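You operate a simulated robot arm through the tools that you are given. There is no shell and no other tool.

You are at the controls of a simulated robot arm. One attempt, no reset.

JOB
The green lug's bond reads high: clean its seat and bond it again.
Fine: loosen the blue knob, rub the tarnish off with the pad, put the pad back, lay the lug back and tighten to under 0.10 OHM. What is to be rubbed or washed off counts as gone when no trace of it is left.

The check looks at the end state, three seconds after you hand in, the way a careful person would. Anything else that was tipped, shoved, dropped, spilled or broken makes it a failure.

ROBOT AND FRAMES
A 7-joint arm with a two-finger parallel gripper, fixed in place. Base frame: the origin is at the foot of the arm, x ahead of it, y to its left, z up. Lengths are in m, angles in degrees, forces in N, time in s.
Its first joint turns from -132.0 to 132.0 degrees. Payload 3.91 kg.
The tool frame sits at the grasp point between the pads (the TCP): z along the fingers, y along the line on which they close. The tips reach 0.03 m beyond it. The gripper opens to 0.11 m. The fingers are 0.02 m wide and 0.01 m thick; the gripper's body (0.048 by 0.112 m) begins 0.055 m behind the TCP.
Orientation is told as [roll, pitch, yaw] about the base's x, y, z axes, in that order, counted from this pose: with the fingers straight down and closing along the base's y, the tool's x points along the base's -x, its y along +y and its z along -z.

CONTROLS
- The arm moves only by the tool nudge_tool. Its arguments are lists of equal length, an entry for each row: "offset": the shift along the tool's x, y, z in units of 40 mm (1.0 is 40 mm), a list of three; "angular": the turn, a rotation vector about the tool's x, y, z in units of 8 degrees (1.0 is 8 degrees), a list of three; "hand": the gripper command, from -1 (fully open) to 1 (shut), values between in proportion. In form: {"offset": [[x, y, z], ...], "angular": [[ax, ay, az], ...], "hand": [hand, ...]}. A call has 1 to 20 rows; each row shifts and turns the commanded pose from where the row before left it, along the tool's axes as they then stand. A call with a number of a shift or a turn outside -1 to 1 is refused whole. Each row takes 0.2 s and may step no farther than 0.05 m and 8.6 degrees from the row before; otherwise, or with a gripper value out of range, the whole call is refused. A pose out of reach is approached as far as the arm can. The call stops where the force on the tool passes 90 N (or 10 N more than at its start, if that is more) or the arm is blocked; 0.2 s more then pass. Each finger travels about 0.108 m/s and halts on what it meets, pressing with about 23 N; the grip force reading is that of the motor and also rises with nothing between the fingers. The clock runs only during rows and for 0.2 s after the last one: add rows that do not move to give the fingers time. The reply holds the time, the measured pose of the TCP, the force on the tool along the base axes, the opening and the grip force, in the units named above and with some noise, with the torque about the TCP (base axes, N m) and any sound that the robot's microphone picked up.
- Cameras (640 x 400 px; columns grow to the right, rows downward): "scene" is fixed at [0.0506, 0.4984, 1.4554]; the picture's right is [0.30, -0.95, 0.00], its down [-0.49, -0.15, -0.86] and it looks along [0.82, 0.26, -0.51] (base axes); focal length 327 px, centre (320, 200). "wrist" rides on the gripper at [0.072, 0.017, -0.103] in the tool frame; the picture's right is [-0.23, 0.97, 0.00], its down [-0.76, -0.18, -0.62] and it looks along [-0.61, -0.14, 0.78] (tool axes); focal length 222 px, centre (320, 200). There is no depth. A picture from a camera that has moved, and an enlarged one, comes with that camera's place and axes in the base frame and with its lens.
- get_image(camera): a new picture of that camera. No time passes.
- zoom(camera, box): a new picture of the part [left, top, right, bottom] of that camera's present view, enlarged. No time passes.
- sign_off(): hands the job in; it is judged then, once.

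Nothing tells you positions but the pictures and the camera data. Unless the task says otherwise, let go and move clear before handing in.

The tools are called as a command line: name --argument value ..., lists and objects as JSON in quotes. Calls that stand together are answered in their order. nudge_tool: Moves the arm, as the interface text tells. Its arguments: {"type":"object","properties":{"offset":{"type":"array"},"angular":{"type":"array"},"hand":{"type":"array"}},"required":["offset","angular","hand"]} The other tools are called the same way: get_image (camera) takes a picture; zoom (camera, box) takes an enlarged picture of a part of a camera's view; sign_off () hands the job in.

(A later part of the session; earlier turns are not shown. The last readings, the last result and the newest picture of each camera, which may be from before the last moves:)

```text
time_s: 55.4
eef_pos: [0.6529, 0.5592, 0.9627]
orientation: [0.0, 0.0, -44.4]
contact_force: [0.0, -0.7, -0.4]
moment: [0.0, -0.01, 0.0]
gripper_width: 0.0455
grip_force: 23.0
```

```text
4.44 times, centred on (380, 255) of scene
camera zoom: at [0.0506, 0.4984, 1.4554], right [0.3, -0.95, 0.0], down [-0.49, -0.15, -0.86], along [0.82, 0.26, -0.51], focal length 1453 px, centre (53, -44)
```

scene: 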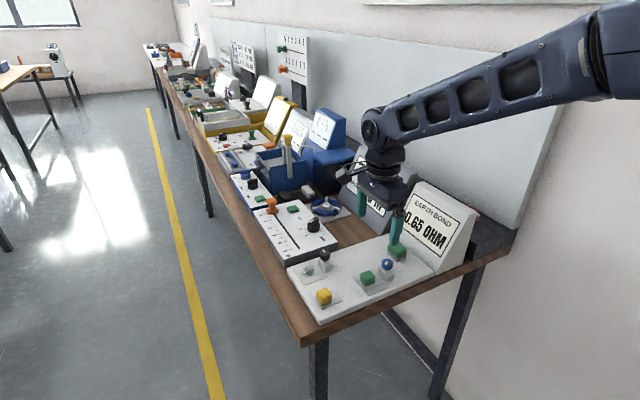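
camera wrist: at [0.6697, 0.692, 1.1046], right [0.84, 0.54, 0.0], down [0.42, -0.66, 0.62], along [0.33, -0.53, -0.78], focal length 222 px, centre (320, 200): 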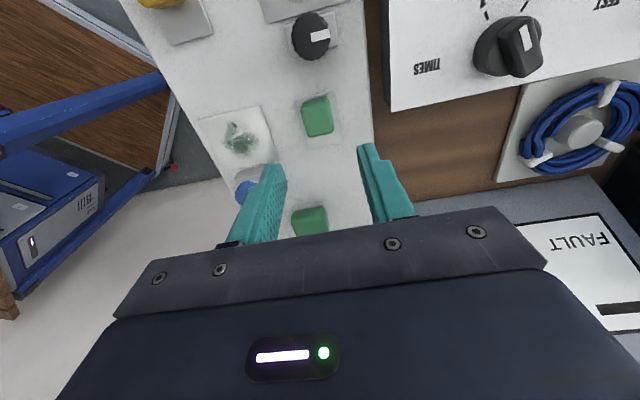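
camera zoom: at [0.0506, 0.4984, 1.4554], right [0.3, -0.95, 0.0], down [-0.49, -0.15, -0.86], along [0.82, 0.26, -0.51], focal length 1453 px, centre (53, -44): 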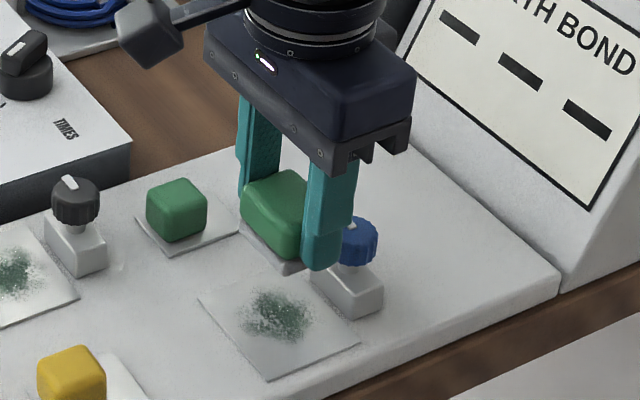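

The tarnish patch is centred on the seat. I'll shift slightly away from the knob and lower to just above contact.

nudge_tool --offset '[[0.3, -0.03, 0.4], [0, 0, 0.4], [0, 0, 0.3], [0, 0, 0.06], [0, 0, 0]]' --angular '[[0, 0, 0], [0, 0, 0], [0, 0, 0], [0, 0, 0], [0, 0, 0]]' --hand '[1, 1, 1, 1, 1]'

nudge_tool --offset '[[0, 0, 0.03], [0, 0, 0.03], [0, 0, 0]]' --angular '[[0, 0, 0], [0, 0, 0], [0, 0, 0]]' --hand '[1, 1, 1]'

zoom --camera "wrist" --box '[220, 60, 420, 230]'

zoom --camera "scene" --box '[345, 220, 425, 300]'

```text
time_s: 56.6
eef_pos: [0.6436, 0.5673, 0.9146]
orientation: [0.0, 0.0, -44.4]
contact_force: [-0.4, -0.2, -0.8]
moment: [-0.05, 0.02, 0.01]
gripper_width: 0.0454
grip_force: 22.8
```

```text
time_s: 57.4
eef_pos: [0.6416, 0.5674, 0.914]
orientation: [0.1, 0.0, -44.3]
contact_force: [-0.1, 0.5, -1.1]
moment: [0.01, -0.03, 0.01]
gripper_width: 0.045
grip_force: 22.8
```

```text
2.35 times, centred on (320, 145) of wrist
camera zoom: at [0.6032, 0.6298, 1.0183], right [0.84, 0.54, 0.0], down [0.42, -0.66, 0.62], along [0.33, -0.53, -0.78], focal length 523 px, centre (320, 329)
```

zoom: 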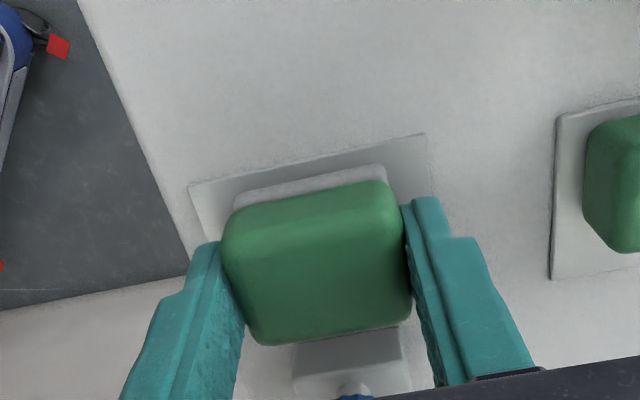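

```text
5.00 times, centred on (385, 260) of scene
camera zoom: at [0.0506, 0.4984, 1.4554], right [0.3, -0.95, 0.0], down [-0.49, -0.15, -0.86], along [0.82, 0.26, -0.51], focal length 1634 px, centre (-5, -100)
```

zoom: 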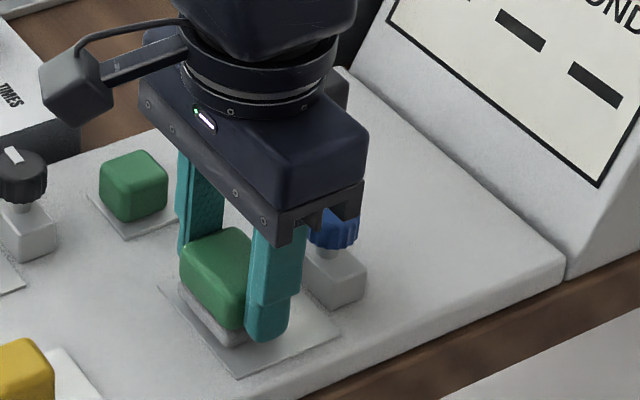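

nudge_tool --offset '[[0, 0, 0.025], [0, 0, 0.025], [0, 0, 0]]' --angular '[[0, 0, 0], [0, 0, 0], [0, 0, 0]]' --hand '[1, 1, 1]'

```text
time_s: 58.2
eef_pos: [0.6423, 0.5664, 0.9126]
orientation: [0.0, 0.0, -44.4]
contact_force: [0.3, 0.2, 0.2]
moment: [-0.01, -0.01, 0.03]
gripper_width: 0.045
grip_force: 23.0
```

nudge_tool --offset '[[0, 0, 0.025], [0, 0, 0.025], [0, 0, 0]]' --angular '[[0, 0, 0], [0, 0, 0], [0, 0, 0]]' --hand '[1, 1, 1]'

```text
time_s: 59.0
eef_pos: [0.6422, 0.5661, 0.9106]
orientation: [0.1, 0.0, -44.4]
contact_force: [-1.9, -0.6, 11.8]
moment: [-0.07, 0.05, -0.02]
gripper_width: 0.0451
grip_force: 22.5
```

In contact at about 12 N. Rubbing with strokes along v while stepping across the seat.

nudge_tool --offset '[[0, 0.4, 0], [0, -0.4, 0], [0, -0.4, 0], [0, 0.4, 0], [0, 0.4, 0], [-0.2, 0, 0], [0, -0.4, 0], [0, -0.4, 0], [0, 0.4, 0], [0, 0.4, 0], [-0.2, 0, 0], [0, -0.4, 0], [0, -0.4, 0], [0, 0.4, 0], [0, 0.4, 0], [-0.075, 0, 0], [0, -0.4, 0], [0, -0.4, 0], [0, 0.4, 0], [0, 0, 0]]' --angular '[[0, 0, 0], [0, 0, 0], [0, 0, 0], [0, 0, 0], [0, 0, 0], [0, 0, 0], [0, 0, 0], [0, 0, 0], [0, 0, 0], [0, 0, 0], [0, 0, 0], [0, 0, 0], [0, 0, 0], [0, 0, 0], [0, 0, 0], [0, 0, 0], [0, 0, 0], [0, 0, 0], [0, 0, 0], [0, 0, 0]]' --hand '[1, 1, 1, 1, 1, 1, 1, 1, 1, 1, 1, 1, 1, 1, 1, 1, 1, 1, 1, 1]'

zoom --camera "wrist" --box '[220, 60, 420, 230]'

zoom --camera "scene" --box '[345, 220, 425, 300]'

```text
time_s: 63.2
eef_pos: [0.6554, 0.5534, 0.9102]
orientation: [0.0, 0.0, -44.5]
contact_force: [-1.1, -1.4, 6.1]
moment: [-0.01, 0.03, 0.01]
gripper_width: 0.0451
grip_force: 22.8
```

```text
2.35 times, centred on (320, 145) of wrist
camera zoom: at [0.6162, 0.6156, 1.0151], right [0.84, 0.54, 0.0], down [0.42, -0.66, 0.62], along [0.33, -0.53, -0.78], focal length 523 px, centre (320, 329)
```

zoom: 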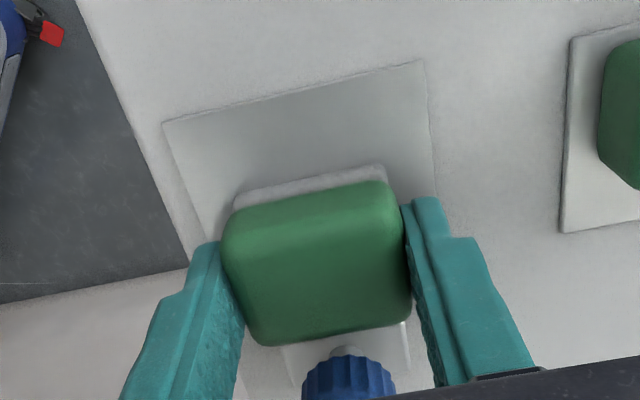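

```text
5.00 times, centred on (385, 260) of scene
camera zoom: at [0.0506, 0.4984, 1.4554], right [0.3, -0.95, 0.0], down [-0.49, -0.15, -0.86], along [0.82, 0.26, -0.51], focal length 1634 px, centre (-5, -100)
```

zoom: 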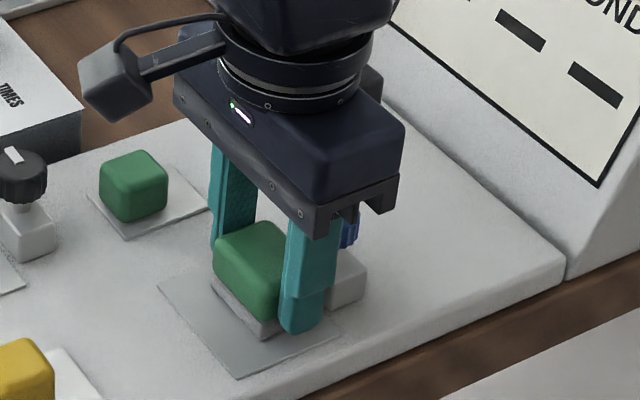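

The exposed part looks clean. I'll lift to inspect the whole seat.

nudge_tool --offset '[[0, 0, -0.5], [0, 0, -0.9], [0, 0, 0]]' --angular '[[0, 0, 0], [0, 0, 0], [0, 0, 0]]' --hand '[1, 1, 1]'

zoom --camera "scene" --box '[355, 250, 405, 300]'

zoom --camera "wrist" --box '[240, 40, 400, 180]'

```text
time_s: 64.0
eef_pos: [0.6568, 0.5522, 0.9677]
orientation: [0.0, 0.0, -44.4]
contact_force: [0.6, 0.5, -0.1]
moment: [-0.02, -0.01, 0.0]
gripper_width: 0.0452
grip_force: 23.0
```

```text
8.00 times, centred on (380, 275) of scene
camera zoom: at [0.0506, 0.4984, 1.4554], right [0.3, -0.95, 0.0], down [-0.49, -0.15, -0.86], along [0.82, 0.26, -0.51], focal length 2615 px, centre (-160, -400)
```

zoom: 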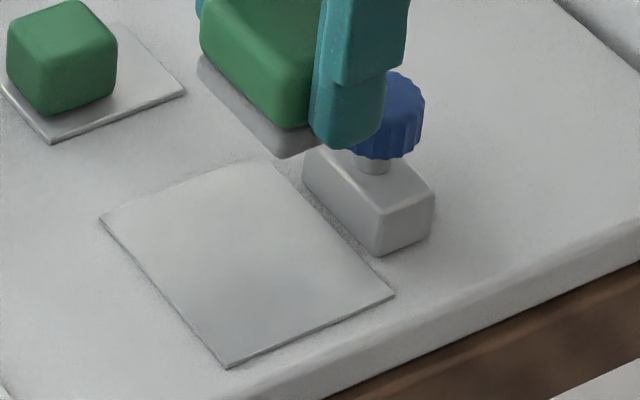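

```text
2.86 times, centred on (320, 110) of wrist
camera zoom: at [0.6171, 0.6161, 1.0719], right [0.84, 0.54, 0.0], down [0.42, -0.66, 0.62], along [0.33, -0.53, -0.78], focal length 635 px, centre (320, 457)
```

zoom: 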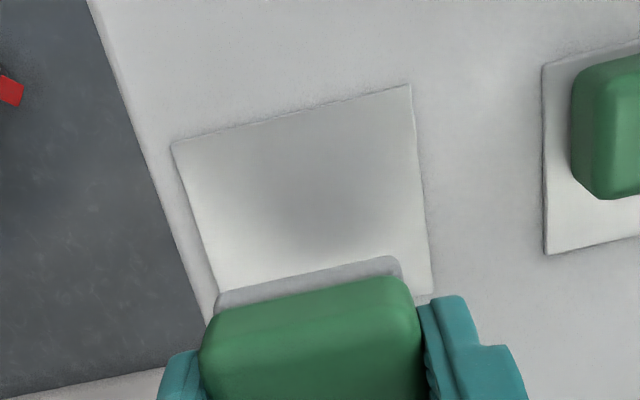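

It looks clean with a soft shadow over it. I'll carry the pad toward its home (raised over the knob) and inspect the seat without shadow before putting it down.

nudge_tool --offset '[[0, 0, -0.5], [-0.7, 0.45, 0], [-0.7, 0.45, 0], [-0.7, 0.45, 0], [0, 0, 0]]' --angular '[[0, 0, 0], [0, 0, 0], [0, 0, 0], [0, 0, 0], [0, 0, 0]]' --hand '[1, 1, 1, 1, 1]'

zoom --camera "scene" --box '[355, 255, 400, 300]'

get_image --camera "wrist"

zoom --camera "scene" --box '[350, 170, 480, 300]'

```text
time_s: 65.2
eef_pos: [0.7534, 0.5358, 0.987]
orientation: [0.0, 0.0, -44.4]
contact_force: [0.5, -0.8, -0.7]
moment: [0.0, 0.0, -0.03]
gripper_width: 0.0455
grip_force: 22.6
```

```text
8.89 times, centred on (378, 278) of scene
camera zoom: at [0.0506, 0.4984, 1.4554], right [0.3, -0.95, 0.0], down [-0.49, -0.15, -0.86], along [0.82, 0.26, -0.51], focal length 2905 px, centre (-191, -489)
```

zoom: 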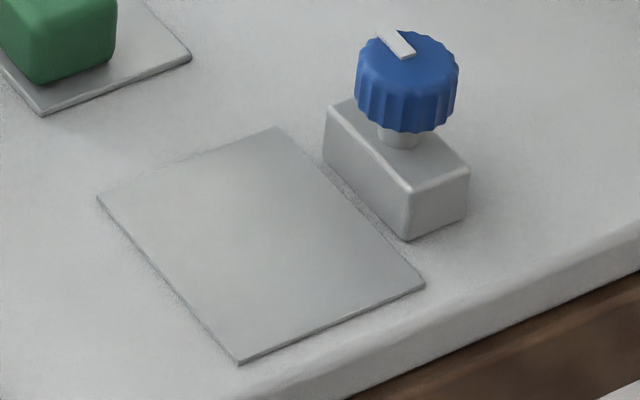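

```text
taken
camera wrist: at [0.7139, 0.5976, 1.091], right [0.84, 0.54, 0.0], down [0.42, -0.66, 0.62], along [0.33, -0.53, -0.78], focal length 222 px, centre (320, 200)
```

wrist: 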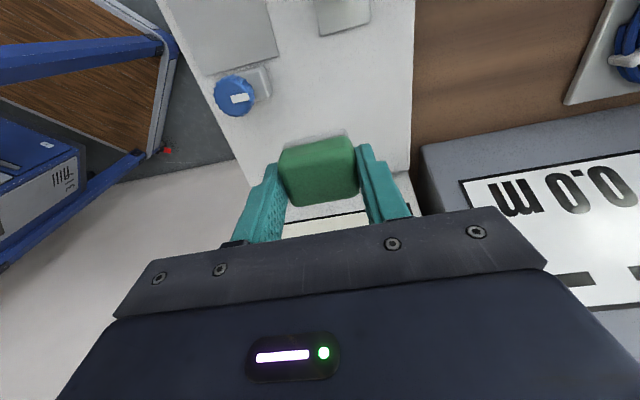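

```text
3.08 times, centred on (415, 235) of scene
camera zoom: at [0.0506, 0.4984, 1.4554], right [0.3, -0.95, 0.0], down [-0.49, -0.15, -0.86], along [0.82, 0.26, -0.51], focal length 1006 px, centre (28, 92)
```

zoom: 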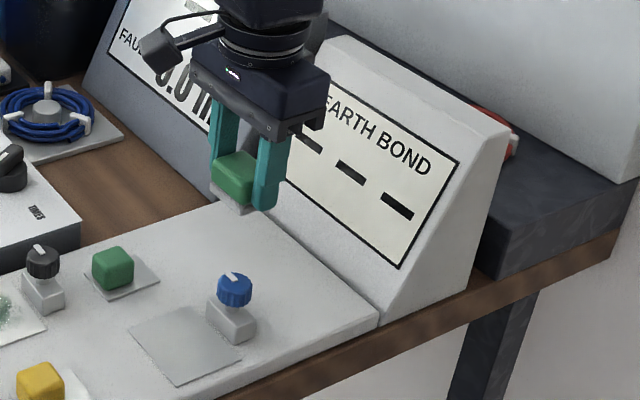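

The seat is spotless. Taking the pad to its home position at (0.7706, 0.5101) and lowering.

nudge_tool --offset '[[-0.745, -0.143, 0], [0, 0, 0.6], [0, 0, 0.6], [0, 0, 0.4], [0, 0, 0]]' --angular '[[0, 0, 0], [0, 0, 0], [0, 0, 0], [0, 0, 0], [0, 0, 0]]' --hand '[1, 1, 1, 1, 1]'

zoom --camera "wrist" --box '[220, 80, 420, 230]'

zoom --camera "scene" --box '[370, 200, 450, 280]'

```text
time_s: 66.4
eef_pos: [0.7714, 0.5107, 0.9213]
orientation: [0.1, 0.1, -44.5]
contact_force: [-0.9, -0.2, -0.9]
moment: [0.0, -0.02, 0.01]
gripper_width: 0.0452
grip_force: 22.5
```

```text
2.67 times, centred on (320, 155) of wrist
camera zoom: at [0.7315, 0.5722, 1.0262], right [0.84, 0.54, 0.0], down [0.42, -0.66, 0.62], along [0.33, -0.53, -0.78], focal length 592 px, centre (320, 320)
```

zoom: 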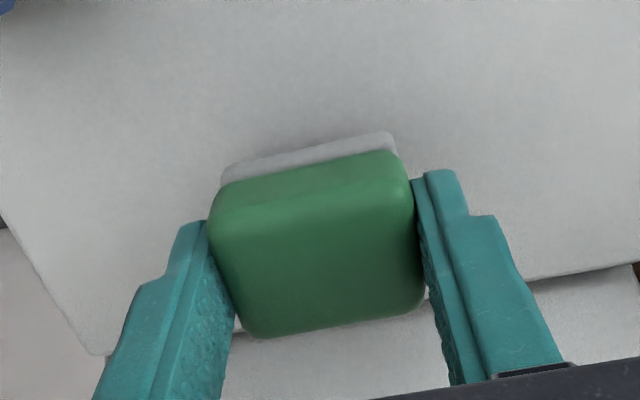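

```text
5.00 times, centred on (410, 240) of scene
camera zoom: at [0.0506, 0.4984, 1.4554], right [0.3, -0.95, 0.0], down [-0.49, -0.15, -0.86], along [0.82, 0.26, -0.51], focal length 1634 px, centre (-130, 0)
```

zoom: 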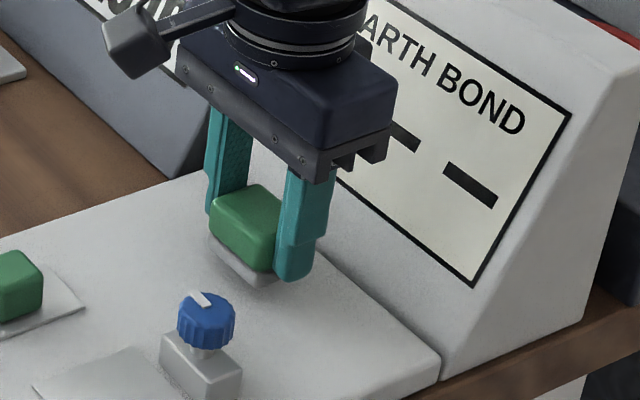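

nudge_tool --offset '[[0.014, 0, 0.2], [0, 0, 0.08], [0, 0, 0.02], [0, 0, 0]]' --angular '[[0, 0, 0], [0, 0, 0], [0, 0, 0], [0, 0, 0]]' --hand '[1, 1, 1, 1]'

nudge_tool --offset '[[0, 0, 0.02], [0, 0, 0.02], [0, 0, 0]]' --angular '[[0, 0, 0], [0, 0, 0], [0, 0, 0]]' --hand '[1, 1, 1]'

zoom --camera "scene" --box '[370, 200, 450, 280]'

```text
time_s: 67.4
eef_pos: [0.7707, 0.508, 0.9102]
orientation: [0.1, 0.0, -44.4]
contact_force: [0.3, 0.3, -0.9]
moment: [-0.01, -0.03, 0.0]
gripper_width: 0.0453
grip_force: 23.2
```

```text
time_s: 68.2
eef_pos: [0.7712, 0.5097, 0.9083]
orientation: [0.0, 0.0, -44.5]
contact_force: [0.0, -0.3, -1.0]
moment: [-0.01, 0.01, 0.0]
gripper_width: 0.0454
grip_force: 22.1
```

```text
5.00 times, centred on (410, 240) of scene
camera zoom: at [0.0506, 0.4984, 1.4554], right [0.3, -0.95, 0.0], down [-0.49, -0.15, -0.86], along [0.82, 0.26, -0.51], focal length 1634 px, centre (-130, 0)
```

zoom: 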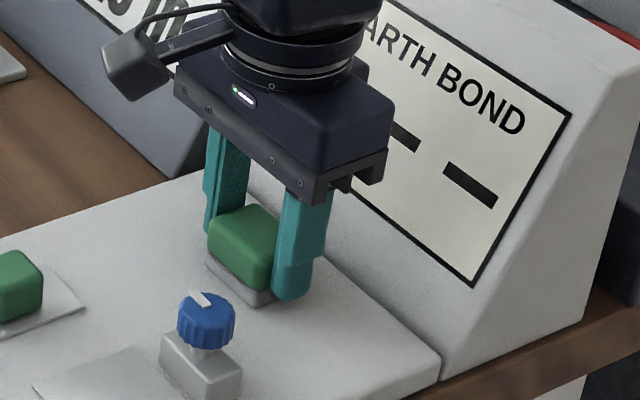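

nudge_tool --offset '[[0, 0, 0.02], [0, 0, 0.02], [0, 0, 0]]' --angular '[[0, 0, 0], [0, 0, 0], [0, 0, 0]]' --hand '[1, 1, 1]'

```text
time_s: 69.0
eef_pos: [0.772, 0.5095, 0.9095]
orientation: [0.2, 0.0, -44.4]
contact_force: [2.1, -1.3, 15.1]
moment: [-0.15, 0.09, 0.01]
gripper_width: 0.0456
grip_force: 22.9
```

Contact. I'll back off a touch, release and rise.

nudge_tool --offset '[[0, 0, -0.02], [0, 0, 0], [0, 0, 0], [0, 0, 0], [0, 0, -0.4], [0, 0, -0.9], [0, 0, -0.9], [0, 0, 0]]' --angular '[[0, 0, 0], [0, 0, 0], [0, 0, 0], [0, 0, 0], [0, 0, 0], [0, 0, 0], [0, 0, 0], [0, 0, 0]]' --hand '[1, 0.1, -0.3, -0.35, -0.35, -0.35, -0.35, -0.35]'

zoom --camera "scene" --box '[340, 230, 440, 300]'

zoom --camera "wrist" --box '[220, 60, 420, 220]'

```text
time_s: 70.8
eef_pos: [0.7703, 0.5103, 0.9957]
orientation: [0.1, -0.1, -44.4]
contact_force: [-0.1, 0.8, 0.3]
moment: [-0.04, 0.02, -0.02]
gripper_width: 0.0745
grip_force: 0.2
```

```text
5.71 times, centred on (390, 265) of scene
camera zoom: at [0.0506, 0.4984, 1.4554], right [0.3, -0.95, 0.0], down [-0.49, -0.15, -0.86], along [0.82, 0.26, -0.51], focal length 1868 px, centre (-80, -171)
```

zoom: 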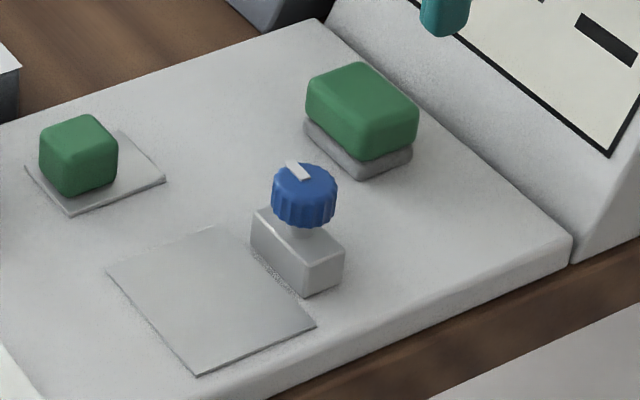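

```text
2.50 times, centred on (320, 140) of wrist
camera zoom: at [0.731, 0.5738, 1.1008], right [0.84, 0.54, 0.0], down [0.42, -0.66, 0.62], along [0.33, -0.53, -0.78], focal length 555 px, centre (320, 350)
```

zoom: 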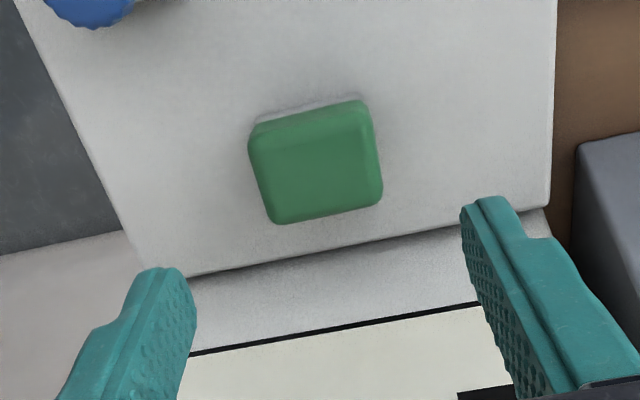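

The pad is back exactly where it was. Now to fetch the lug.

nudge_tool --offset '[[0.804, 0.253, 0], [0.804, 0.253, 0], [0.804, 0.253, 0], [0.804, 0.253, 0], [0, 0, 0.5], [0, 0, 0]]' --angular '[[0, 0, 0], [0, 0, 0], [0, 0, 0], [0, 0, 0], [0, 0, 0], [0, 0, 0]]' --hand '[-0.3, -0.2, -0.1, 0, 0, 0]'

zoom --camera "wrist" --box '[240, 80, 400, 220]'

zoom --camera "scene" --box '[310, 190, 410, 290]'

```text
time_s: 72.2
eef_pos: [0.7078, 0.6285, 0.9747]
orientation: [0.1, -0.1, -44.4]
contact_force: [-0.1, -0.4, -0.1]
moment: [0.0, 0.01, 0.01]
gripper_width: 0.0551
grip_force: 0.1
```

```text
2.86 times, centred on (320, 150) of wrist
camera zoom: at [0.6676, 0.6908, 1.0787], right [0.84, 0.54, 0.0], down [0.42, -0.66, 0.62], along [0.33, -0.53, -0.78], focal length 635 px, centre (320, 343)
```

zoom: 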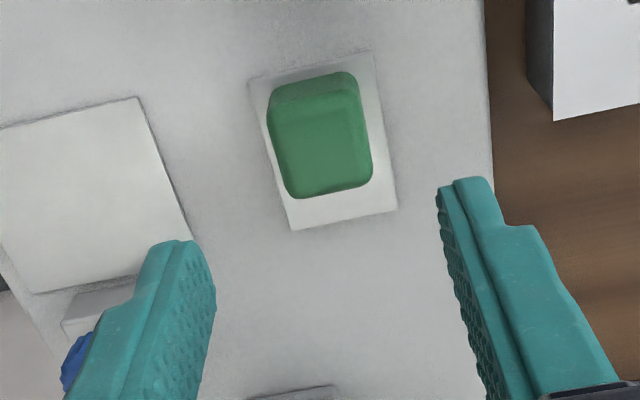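

```text
4.00 times, centred on (360, 240) of scene
camera zoom: at [0.0506, 0.4984, 1.4554], right [0.3, -0.95, 0.0], down [-0.49, -0.15, -0.86], along [0.82, 0.26, -0.51], focal length 1307 px, centre (160, 40)
```

zoom: 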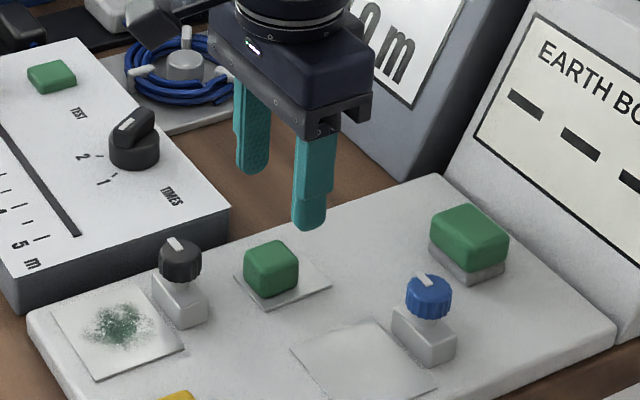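

nudge_tool --offset '[[0.038, 0.032, 0.6], [0, 0, 0.6], [0, 0, 0.4], [0, 0, 0.06], [0, 0, 0], [0, 0, 0], [0, 0, 0], [0, 0, 0]]' --angular '[[0, 0, 0], [0, 0, 0], [0, 0, 0], [0, 0, 0], [0, 0, 0], [0, 0, 0], [0, 0, 0], [0, 0, 0]]' --hand '[0, 0, 0, 0, 0, 0.4, 1, 1]'

zoom --camera "wrist" --box '[240, 80, 400, 220]'

zoom --camera "scene" --box '[330, 210, 400, 280]'

```text
time_s: 74.0
eef_pos: [0.7072, 0.6315, 0.9097]
orientation: [0.0, 0.1, -44.4]
contact_force: [0.4, 0.8, 1.0]
moment: [0.01, 0.02, -0.02]
gripper_width: 0.0272
grip_force: 23.1
```

```text
2.86 times, centred on (320, 150) of wrist
camera zoom: at [0.6671, 0.6931, 1.0134], right [0.84, 0.54, 0.0], down [0.42, -0.66, 0.62], along [0.33, -0.53, -0.78], focal length 635 px, centre (320, 343)
```

zoom: 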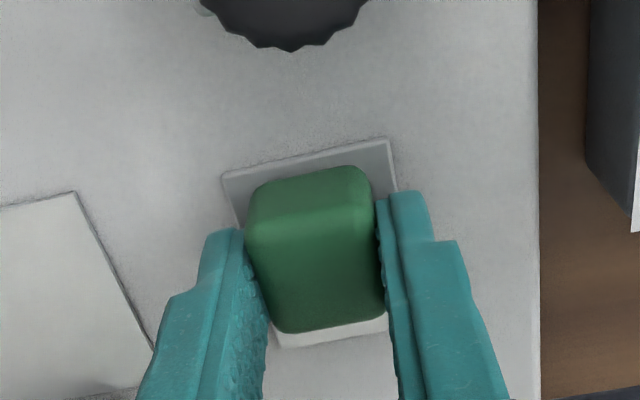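

```text
5.71 times, centred on (365, 245) of scene
camera zoom: at [0.0506, 0.4984, 1.4554], right [0.3, -0.95, 0.0], down [-0.49, -0.15, -0.86], along [0.82, 0.26, -0.51], focal length 1868 px, centre (63, -57)
```

zoom: 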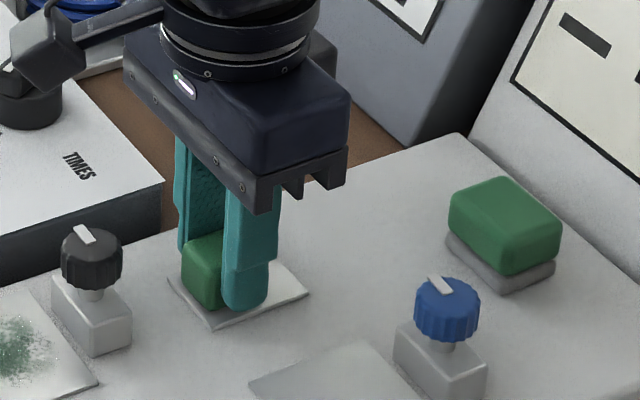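

Lug gripped as before. Lifting and carrying it back over the seat.

nudge_tool --offset '[[0, 0, -0.2], [0, 0, -0.6], [0, -0.75, 0], [0, -0.75, 0], [0, -0.75, 0], [0, 0, 0.3], [0, 0, 0]]' --angular '[[0, 0, 0], [0, 0, 0], [0, 0, 0], [0, 0, 0], [0, 0, 0], [0, 0, 0], [0, 0, 0]]' --hand '[1, 1, 1, 1, 1, 1, 1]'

zoom --camera "wrist" --box '[240, 80, 400, 220]'

zoom --camera "scene" --box '[345, 220, 425, 300]'

```text
time_s: 75.6
eef_pos: [0.6445, 0.5648, 0.9304]
orientation: [0.0, 0.0, -44.4]
contact_force: [-0.4, 0.0, -0.1]
moment: [0.0, 0.0, -0.02]
gripper_width: 0.0269
grip_force: 22.8
```

```text
2.86 times, centred on (320, 150) of wrist
camera zoom: at [0.6043, 0.628, 1.0347], right [0.84, 0.54, 0.0], down [0.42, -0.66, 0.62], along [0.33, -0.53, -0.78], focal length 635 px, centre (320, 343)
```

zoom: 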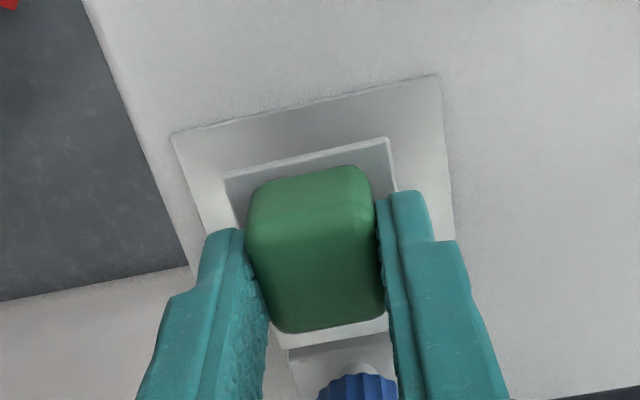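

```text
5.00 times, centred on (385, 260) of scene
camera zoom: at [0.0506, 0.4984, 1.4554], right [0.3, -0.95, 0.0], down [-0.49, -0.15, -0.86], along [0.82, 0.26, -0.51], focal length 1634 px, centre (-5, -100)
```

zoom: 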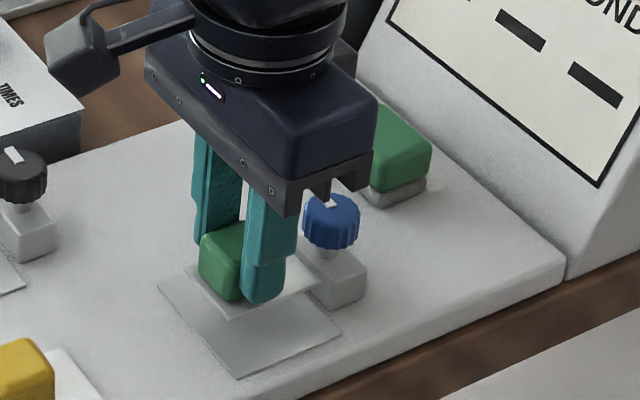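

The alignment matches the original lift picture to within half a millimetre. Lowering onto the seat.

nudge_tool --offset '[[0, 0, 0.2], [0, 0, 0.15], [0, 0, 0]]' --angular '[[0, 0, 0], [0, 0, 0], [0, 0, 0]]' --hand '[1, 1, 1]'

nudge_tool --offset '[[0, 0, 0.02], [0, 0, 0.02], [0, 0, 0]]' --angular '[[0, 0, 0], [0, 0, 0], [0, 0, 0]]' --hand '[1, 1, 1]'

```text
time_s: 76.4
eef_pos: [0.6439, 0.5663, 0.9159]
orientation: [0.1, 0.0, -44.4]
contact_force: [-0.6, 0.0, 0.3]
moment: [0.0, 0.01, -0.04]
gripper_width: 0.0271
grip_force: 22.6
```

```text
time_s: 77.2
eef_pos: [0.6432, 0.5662, 0.9136]
orientation: [0.0, 0.0, -44.4]
contact_force: [0.2, -0.1, -0.4]
moment: [-0.02, -0.04, 0.01]
gripper_width: 0.0272
grip_force: 22.9
```

nudge_tool --offset '[[0, 0, 0.02], [0, 0, 0.02], [0, 0, 0]]' --angular '[[0, 0, 0], [0, 0, 0], [0, 0, 0]]' --hand '[1, 1, 1]'

zoom --camera "scene" --box '[345, 220, 425, 300]'

zoom --camera "wrist" --box '[240, 80, 400, 220]'

```text
time_s: 78.0
eef_pos: [0.6448, 0.5664, 0.9129]
orientation: [0.0, -0.1, -44.4]
contact_force: [0.9, -0.3, 0.0]
moment: [0.03, 0.01, 0.03]
gripper_width: 0.0272
grip_force: 22.7
```

```text
5.00 times, centred on (385, 260) of scene
camera zoom: at [0.0506, 0.4984, 1.4554], right [0.3, -0.95, 0.0], down [-0.49, -0.15, -0.86], along [0.82, 0.26, -0.51], focal length 1634 px, centre (-5, -100)
```

zoom: 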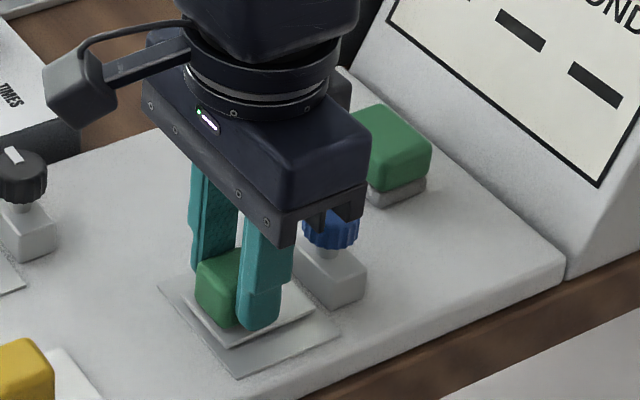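

```text
2.86 times, centred on (320, 150) of wrist
camera zoom: at [0.6044, 0.6286, 1.017], right [0.84, 0.54, 0.0], down [0.42, -0.66, 0.62], along [0.33, -0.53, -0.78], focal length 635 px, centre (320, 343)
```

zoom: 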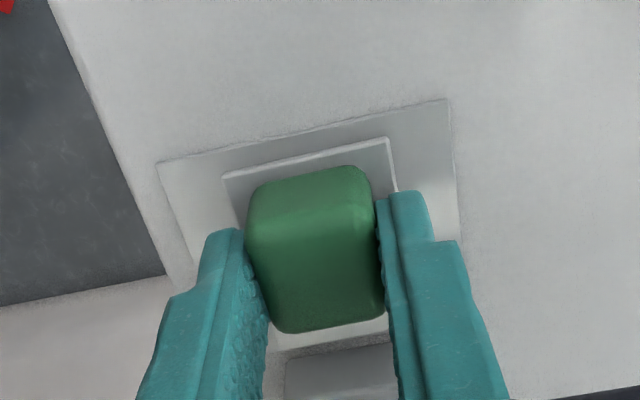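

Close to the seat but not touching yet. A few more fine steps.

nudge_tool --offset '[[0, 0, 0.02], [0, 0, 0.02], [0, 0, 0]]' --angular '[[0, 0, 0], [0, 0, 0], [0, 0, 0]]' --hand '[1, 1, 1]'

nudge_tool --offset '[[0, 0, 0.015], [0, 0, 0.015], [0, 0, 0]]' --angular '[[0, 0, 0], [0, 0, 0], [0, 0, 0]]' --hand '[1, 1, 1]'

```text
time_s: 78.8
eef_pos: [0.644, 0.5649, 0.911]
orientation: [0.0, 0.0, -44.4]
contact_force: [0.0, 0.2, 1.2]
moment: [0.01, 0.05, 0.01]
gripper_width: 0.027
grip_force: 23.1
```

```text
time_s: 79.6
eef_pos: [0.6442, 0.5663, 0.911]
orientation: [0.1, 0.0, -44.3]
contact_force: [1.2, -3.3, 21.6]
moment: [-0.2, -0.11, -0.03]
gripper_width: 0.0271
grip_force: 23.6
```

Seated at 21 N. Backing off slightly, then releasing and rising.

nudge_tool --offset '[[0, 0, -0.025], [0, 0, 0], [0, 0, 0], [0, 0, 0], [0, 0, 0], [0, 0, -0.5], [0, 0, -0.9], [0, 0, -0.8], [0, 0, 0]]' --angular '[[0, 0, 0], [0, 0, 0], [0, 0, 0], [0, 0, 0], [0, 0, 0], [0, 0, 0], [0, 0, 0], [0, 0, 0], [0, 0, 0]]' --hand '[1, 0.5, 0.1, -0.1, -0.1, -0.1, -0.1, -0.1, -0.1]'

zoom --camera "wrist" --box '[240, 60, 400, 200]'

zoom --camera "scene" --box '[340, 230, 420, 300]'

```text
time_s: 81.6
eef_pos: [0.6454, 0.5663, 0.9995]
orientation: [0.0, 0.0, -44.4]
contact_force: [0.4, -0.1, 0.2]
moment: [0.01, -0.01, -0.03]
gripper_width: 0.0604
grip_force: 0.0
```

```text
2.86 times, centred on (320, 130) of wrist
camera zoom: at [0.6048, 0.6288, 1.1035], right [0.84, 0.54, 0.0], down [0.42, -0.66, 0.62], along [0.33, -0.53, -0.78], focal length 635 px, centre (320, 400)
```

zoom: 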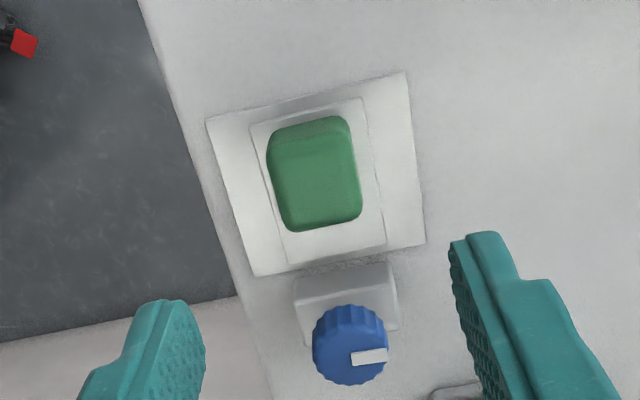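

```text
5.71 times, centred on (380, 265) of scene
camera zoom: at [0.0506, 0.4984, 1.4554], right [0.3, -0.95, 0.0], down [-0.49, -0.15, -0.86], along [0.82, 0.26, -0.51], focal length 1868 px, centre (-23, -171)
```

zoom: 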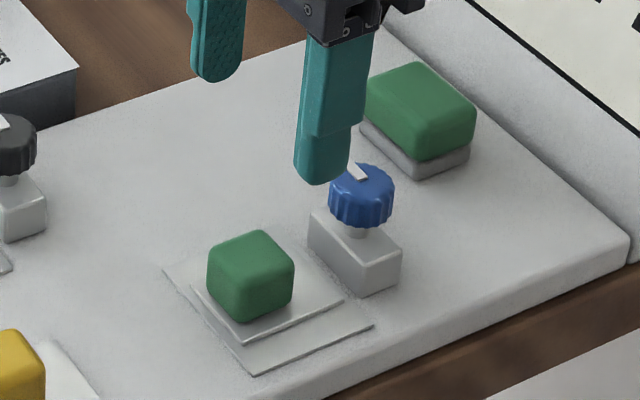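

The lug sits exactly as it did originally. Now I'll move over the knob and rotate the tool to yaw of about +58° in preparation for clockwise tightening.

nudge_tool --offset '[[-0.7, -0.02, 0], [-0.69, -0.02, 0], [0, 0, 0], [0, 0, 0], [0, 0, 0], [0, 0, 0], [0, 0, 0], [0, 0, 0], [0, 0, 0], [0, 0, 0], [0, 0, 0], [0, 0, 0], [0, 0, 0], [0, 0, 0], [0, 0, 0], [0, 0, 0]]' --angular '[[0, 0, 0], [0, 0, 0], [0, 0, -0.985], [0, 0, -0.985], [0, 0, -0.985], [0, 0, -0.985], [0, 0, -0.985], [0, 0, -0.985], [0, 0, -0.985], [0, 0, -0.985], [0, 0, -0.985], [0, 0, -0.985], [0, 0, -0.985], [0, 0, -0.985], [0, 0, -0.985], [0, 0, 0]]' --hand '[0, 0.1, 0.1, 0.1, 0.1, 0.1, 0.1, 0.1, 0.1, 0.1, 0.1, 0.1, 0.1, 0.1, 0.1, 0.1]'

zoom --camera "wrist" --box '[230, 60, 410, 230]'

zoom --camera "scene" --box '[350, 180, 470, 300]'

```text
time_s: 85.0
eef_pos: [0.6833, 0.525, 0.9989]
orientation: [0.0, 0.0, 58.1]
contact_force: [0.2, -0.2, -0.8]
moment: [0.03, -0.01, 0.02]
gripper_width: 0.0495
grip_force: 0.1
```

```text
2.35 times, centred on (320, 145) of wrist
camera zoom: at [0.6306, 0.4732, 1.1029], right [-0.71, 0.71, 0.0], down [0.55, 0.55, 0.62], along [0.44, 0.44, -0.78], focal length 523 px, centre (320, 329)
```

zoom: 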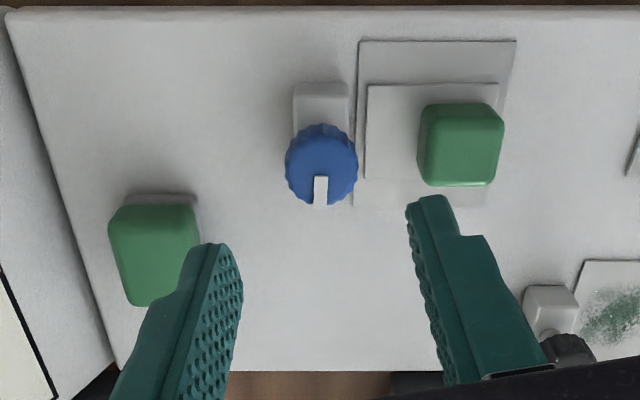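

```text
3.33 times, centred on (410, 240) of scene
camera zoom: at [0.0506, 0.4984, 1.4554], right [0.3, -0.95, 0.0], down [-0.49, -0.15, -0.86], along [0.82, 0.26, -0.51], focal length 1089 px, centre (20, 67)
```

zoom: 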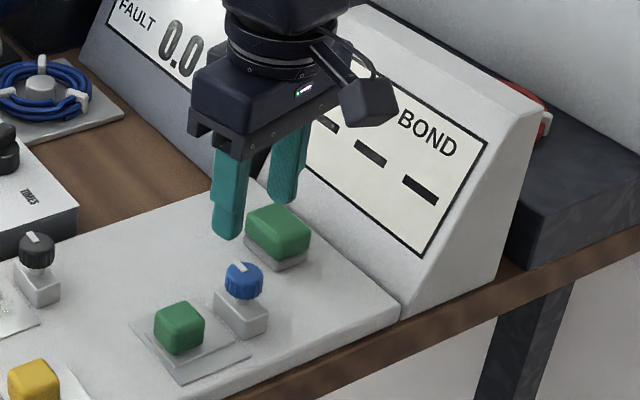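

The knob is well centred under the tool. Descend and grip.

nudge_tool --offset '[[-0.013, 0.016, 0.6], [0, 0, 0.6], [0, 0, 0.6], [0, 0, 0.02], [0, 0, 0], [0, 0, 0], [0, 0, 0]]' --angular '[[0, 0, 0], [0, 0, 0], [0, 0, 0], [0, 0, 0], [0, 0, 0], [0, 0, 0], [0, 0, 0]]' --hand '[0.1, 0.1, 0.1, 0.1, 0.4, 1, 1]'

zoom --camera "wrist" --box '[230, 60, 410, 230]'

```text
time_s: 86.6
eef_pos: [0.6831, 0.5266, 0.9259]
orientation: [0.0, 0.0, 57.9]
contact_force: [5.0, -3.1, -1.5]
moment: [0.13, -0.19, -0.01]
gripper_width: 0.0263
grip_force: 44.7
```

```text
2.35 times, centred on (320, 145) of wrist
camera zoom: at [0.6304, 0.4743, 1.0298], right [-0.71, 0.71, 0.0], down [0.55, 0.55, 0.62], along [0.44, 0.44, -0.78], focal length 523 px, centre (320, 329)
```

zoom: 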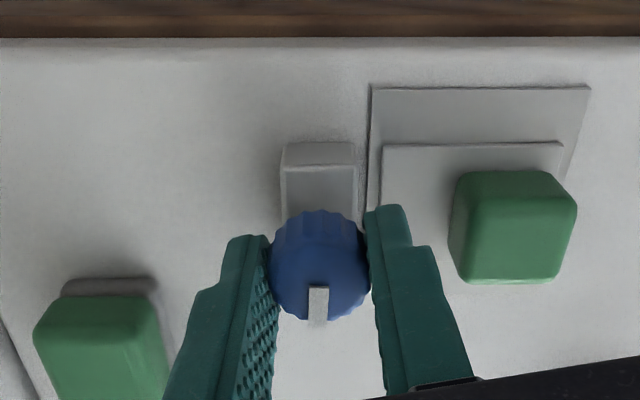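

Gripped. Turning clockwise.

nudge_tool --offset '[[0, 0, 0], [0, 0, 0], [0, 0, 0], [0, 0, 0], [0, 0, 0], [0, 0, 0], [0, 0, 0]]' --angular '[[0, 0, 0.9], [0, 0, 0.9], [0, 0, 0.9], [0, 0, 0.9], [0, 0, 0.9], [0, 0, 0.9], [0, 0, 0]]' --hand '[1, 1, 1, 1, 1, 1, 1]'

zoom --camera "wrist" --box '[230, 60, 410, 230]'

zoom --camera "scene" --box '[350, 180, 470, 300]'

```text
time_s: 88.2
eef_pos: [0.6834, 0.5266, 0.926]
orientation: [-0.1, 0.1, 14.6]
contact_force: [11.4, -13.7, -10.2]
moment: [0.05, -0.62, 0.01]
gripper_width: 0.0263
grip_force: 45.3
```

```text
2.35 times, centred on (320, 145) of wrist
camera zoom: at [0.6089, 0.5245, 1.0299], right [-0.03, 1.0, 0.0], down [0.78, 0.02, 0.62], along [0.62, 0.02, -0.78], focal length 523 px, centre (320, 329)
```

zoom: 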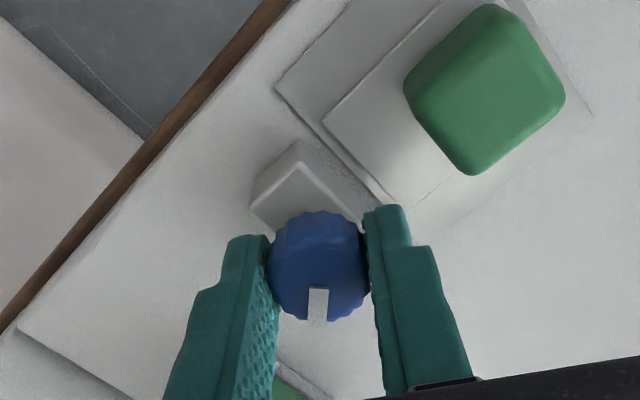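

```text
3.33 times, centred on (410, 240) of scene
camera zoom: at [0.0506, 0.4984, 1.4554], right [0.3, -0.95, 0.0], down [-0.49, -0.15, -0.86], along [0.82, 0.26, -0.51], focal length 1089 px, centre (20, 67)
```

zoom: 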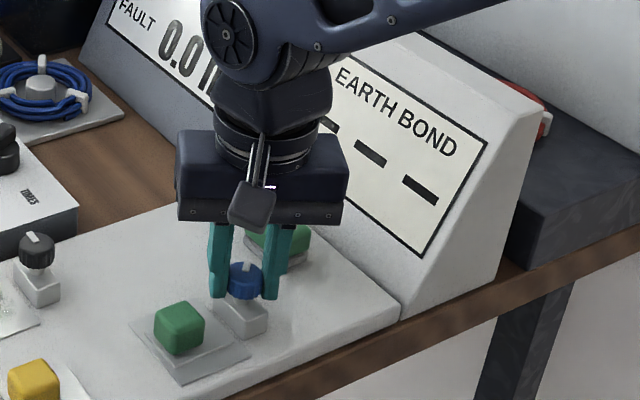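

nudge_tool --offset '[[-0.013, -0.025, 0], [0, 0, 0], [0, 0, 0], [0, 0, 0], [0, 0, 0], [0, 0, 0], [0, 0, 0], [0, 0, 0]]' --angular '[[0, 0, 0.9], [0, 0, 0.9], [0, 0, 0.9], [0, 0, 0.9], [0, 0, 0.9], [0, 0, 0.9], [0, 0, 0.9], [0, 0, 0]]' --hand '[1, 1, 1, 1, 1, 1, 1, 1]'

zoom --camera "wrist" --box '[230, 60, 410, 230]'

zoom --camera "scene" --box '[350, 180, 470, 300]'

```text
time_s: 90.0
eef_pos: [0.6832, 0.5267, 0.9259]
orientation: [0.0, 0.0, -35.6]
contact_force: [4.0, 7.5, -19.0]
moment: [0.07, -0.19, 0.03]
gripper_width: 0.0263
grip_force: 45.1
```

```text
2.35 times, centred on (320, 145) of wrist
camera zoom: at [0.6341, 0.582, 1.0299], right [0.75, 0.66, 0.0], down [0.52, -0.59, 0.62], along [0.41, -0.47, -0.78], focal length 523 px, centre (320, 329)
```

zoom: 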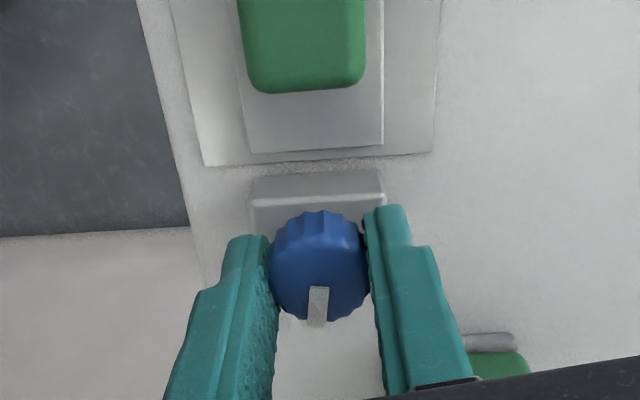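

```text
3.33 times, centred on (410, 240) of scene
camera zoom: at [0.0506, 0.4984, 1.4554], right [0.3, -0.95, 0.0], down [-0.49, -0.15, -0.86], along [0.82, 0.26, -0.51], focal length 1089 px, centre (20, 67)
```

zoom: 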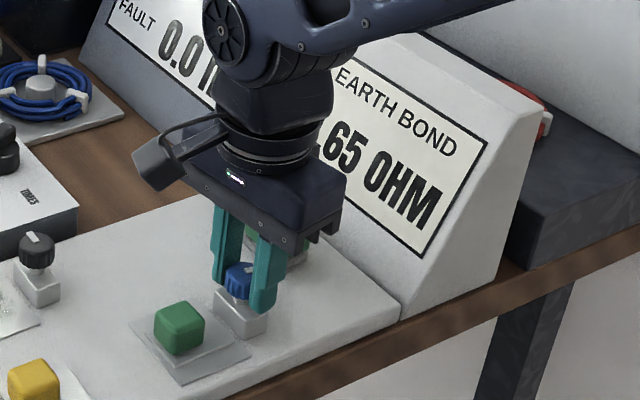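

The display shows .65 again at just over a third of the way in, far below the tarnished curve at that angle. Continuing clockwise.

nudge_tool --offset '[[0, 0, 0.025], [0, 0, 0], [0, 0, 0], [0, 0, 0], [0, 0, 0], [0, 0, 0]]' --angular '[[0, 0, 0.9], [0, 0, 0.9], [0, 0, 0.9], [0, 0, 0.9], [0, 0, 0.9], [0, 0, 0]]' --hand '[1, 1, 1, 1, 1, 1]'

zoom --camera "wrist" --box '[230, 60, 410, 230]'

zoom --camera "scene" --box '[350, 180, 470, 300]'

```text
time_s: 91.4
eef_pos: [0.681, 0.5245, 0.9258]
orientation: [0.1, 0.0, -71.5]
contact_force: [1.2, 5.0, 2.6]
moment: [-0.46, -0.12, -0.03]
gripper_width: 0.0263
grip_force: 44.9
```

```text
2.35 times, centred on (320, 145) of wrist
camera zoom: at [0.6761, 0.5999, 1.03], right [1.0, 0.09, 0.0], down [0.07, -0.78, 0.62], along [0.06, -0.62, -0.78], focal length 523 px, centre (320, 329)
```

zoom: 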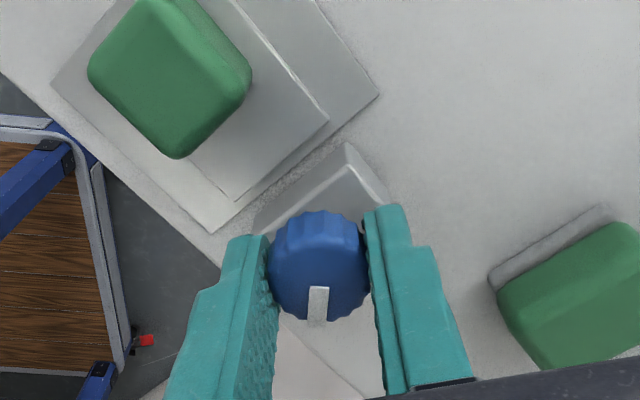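

```text
3.33 times, centred on (410, 240) of scene
camera zoom: at [0.0506, 0.4984, 1.4554], right [0.3, -0.95, 0.0], down [-0.49, -0.15, -0.86], along [0.82, 0.26, -0.51], focal length 1089 px, centre (20, 67)
```

zoom: 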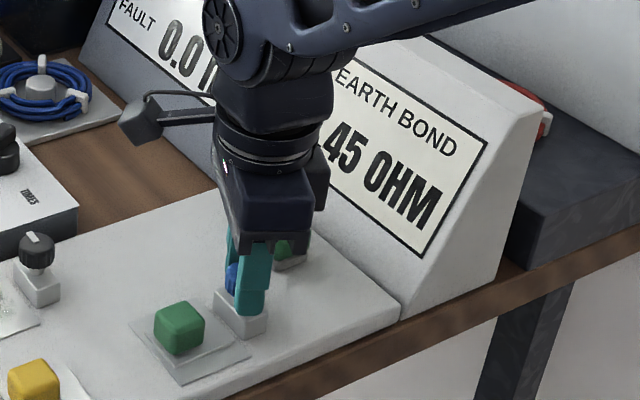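

0.45 now. Continuing clockwise.

nudge_tool --offset '[[0, 0, 0], [0, 0, 0], [0, 0, 0], [0, 0, 0], [0, 0, 0]]' --angular '[[0, 0, 0.9], [0, 0, 0.9], [0, 0, 0.9], [0, 0, 0.9], [0, 0, 0]]' --hand '[1, 1, 1, 1, 1]'

zoom --camera "wrist" --box '[230, 60, 410, 230]'

zoom --camera "scene" --box '[350, 180, 470, 300]'

```text
time_s: 92.6
eef_pos: [0.6828, 0.5256, 0.9264]
orientation: [0.1, 0.1, -100.5]
contact_force: [-10.4, 7.2, 23.6]
moment: [-0.62, 0.57, 0.03]
gripper_width: 0.0262
grip_force: 45.2
```

```text
2.35 times, centred on (320, 145) of wrist
camera zoom: at [0.7125, 0.594, 1.03], right [0.92, -0.4, 0.0], down [-0.31, -0.72, 0.62], along [-0.25, -0.57, -0.78], focal length 523 px, centre (320, 329)
```

zoom: 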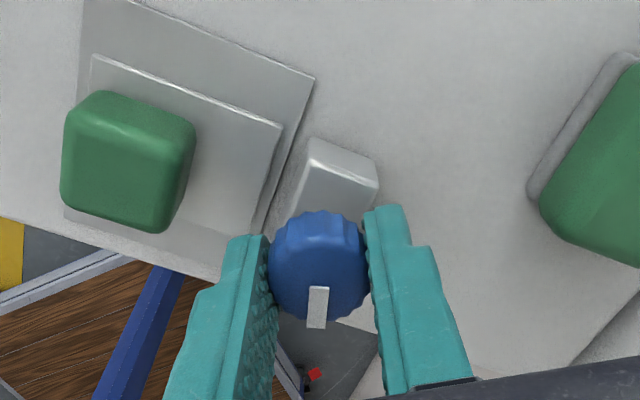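

```text
3.33 times, centred on (410, 240) of scene
camera zoom: at [0.0506, 0.4984, 1.4554], right [0.3, -0.95, 0.0], down [-0.49, -0.15, -0.86], along [0.82, 0.26, -0.51], focal length 1089 px, centre (20, 67)
```

zoom: 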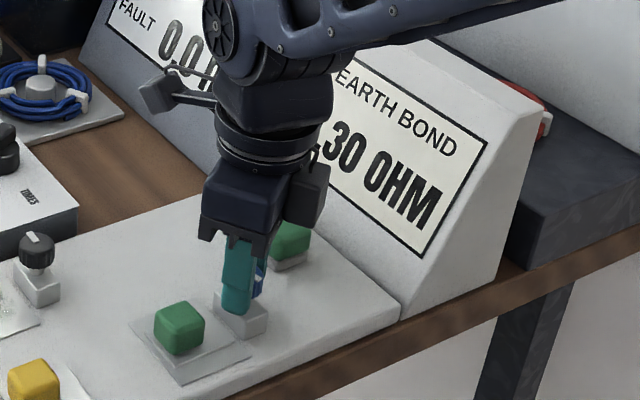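

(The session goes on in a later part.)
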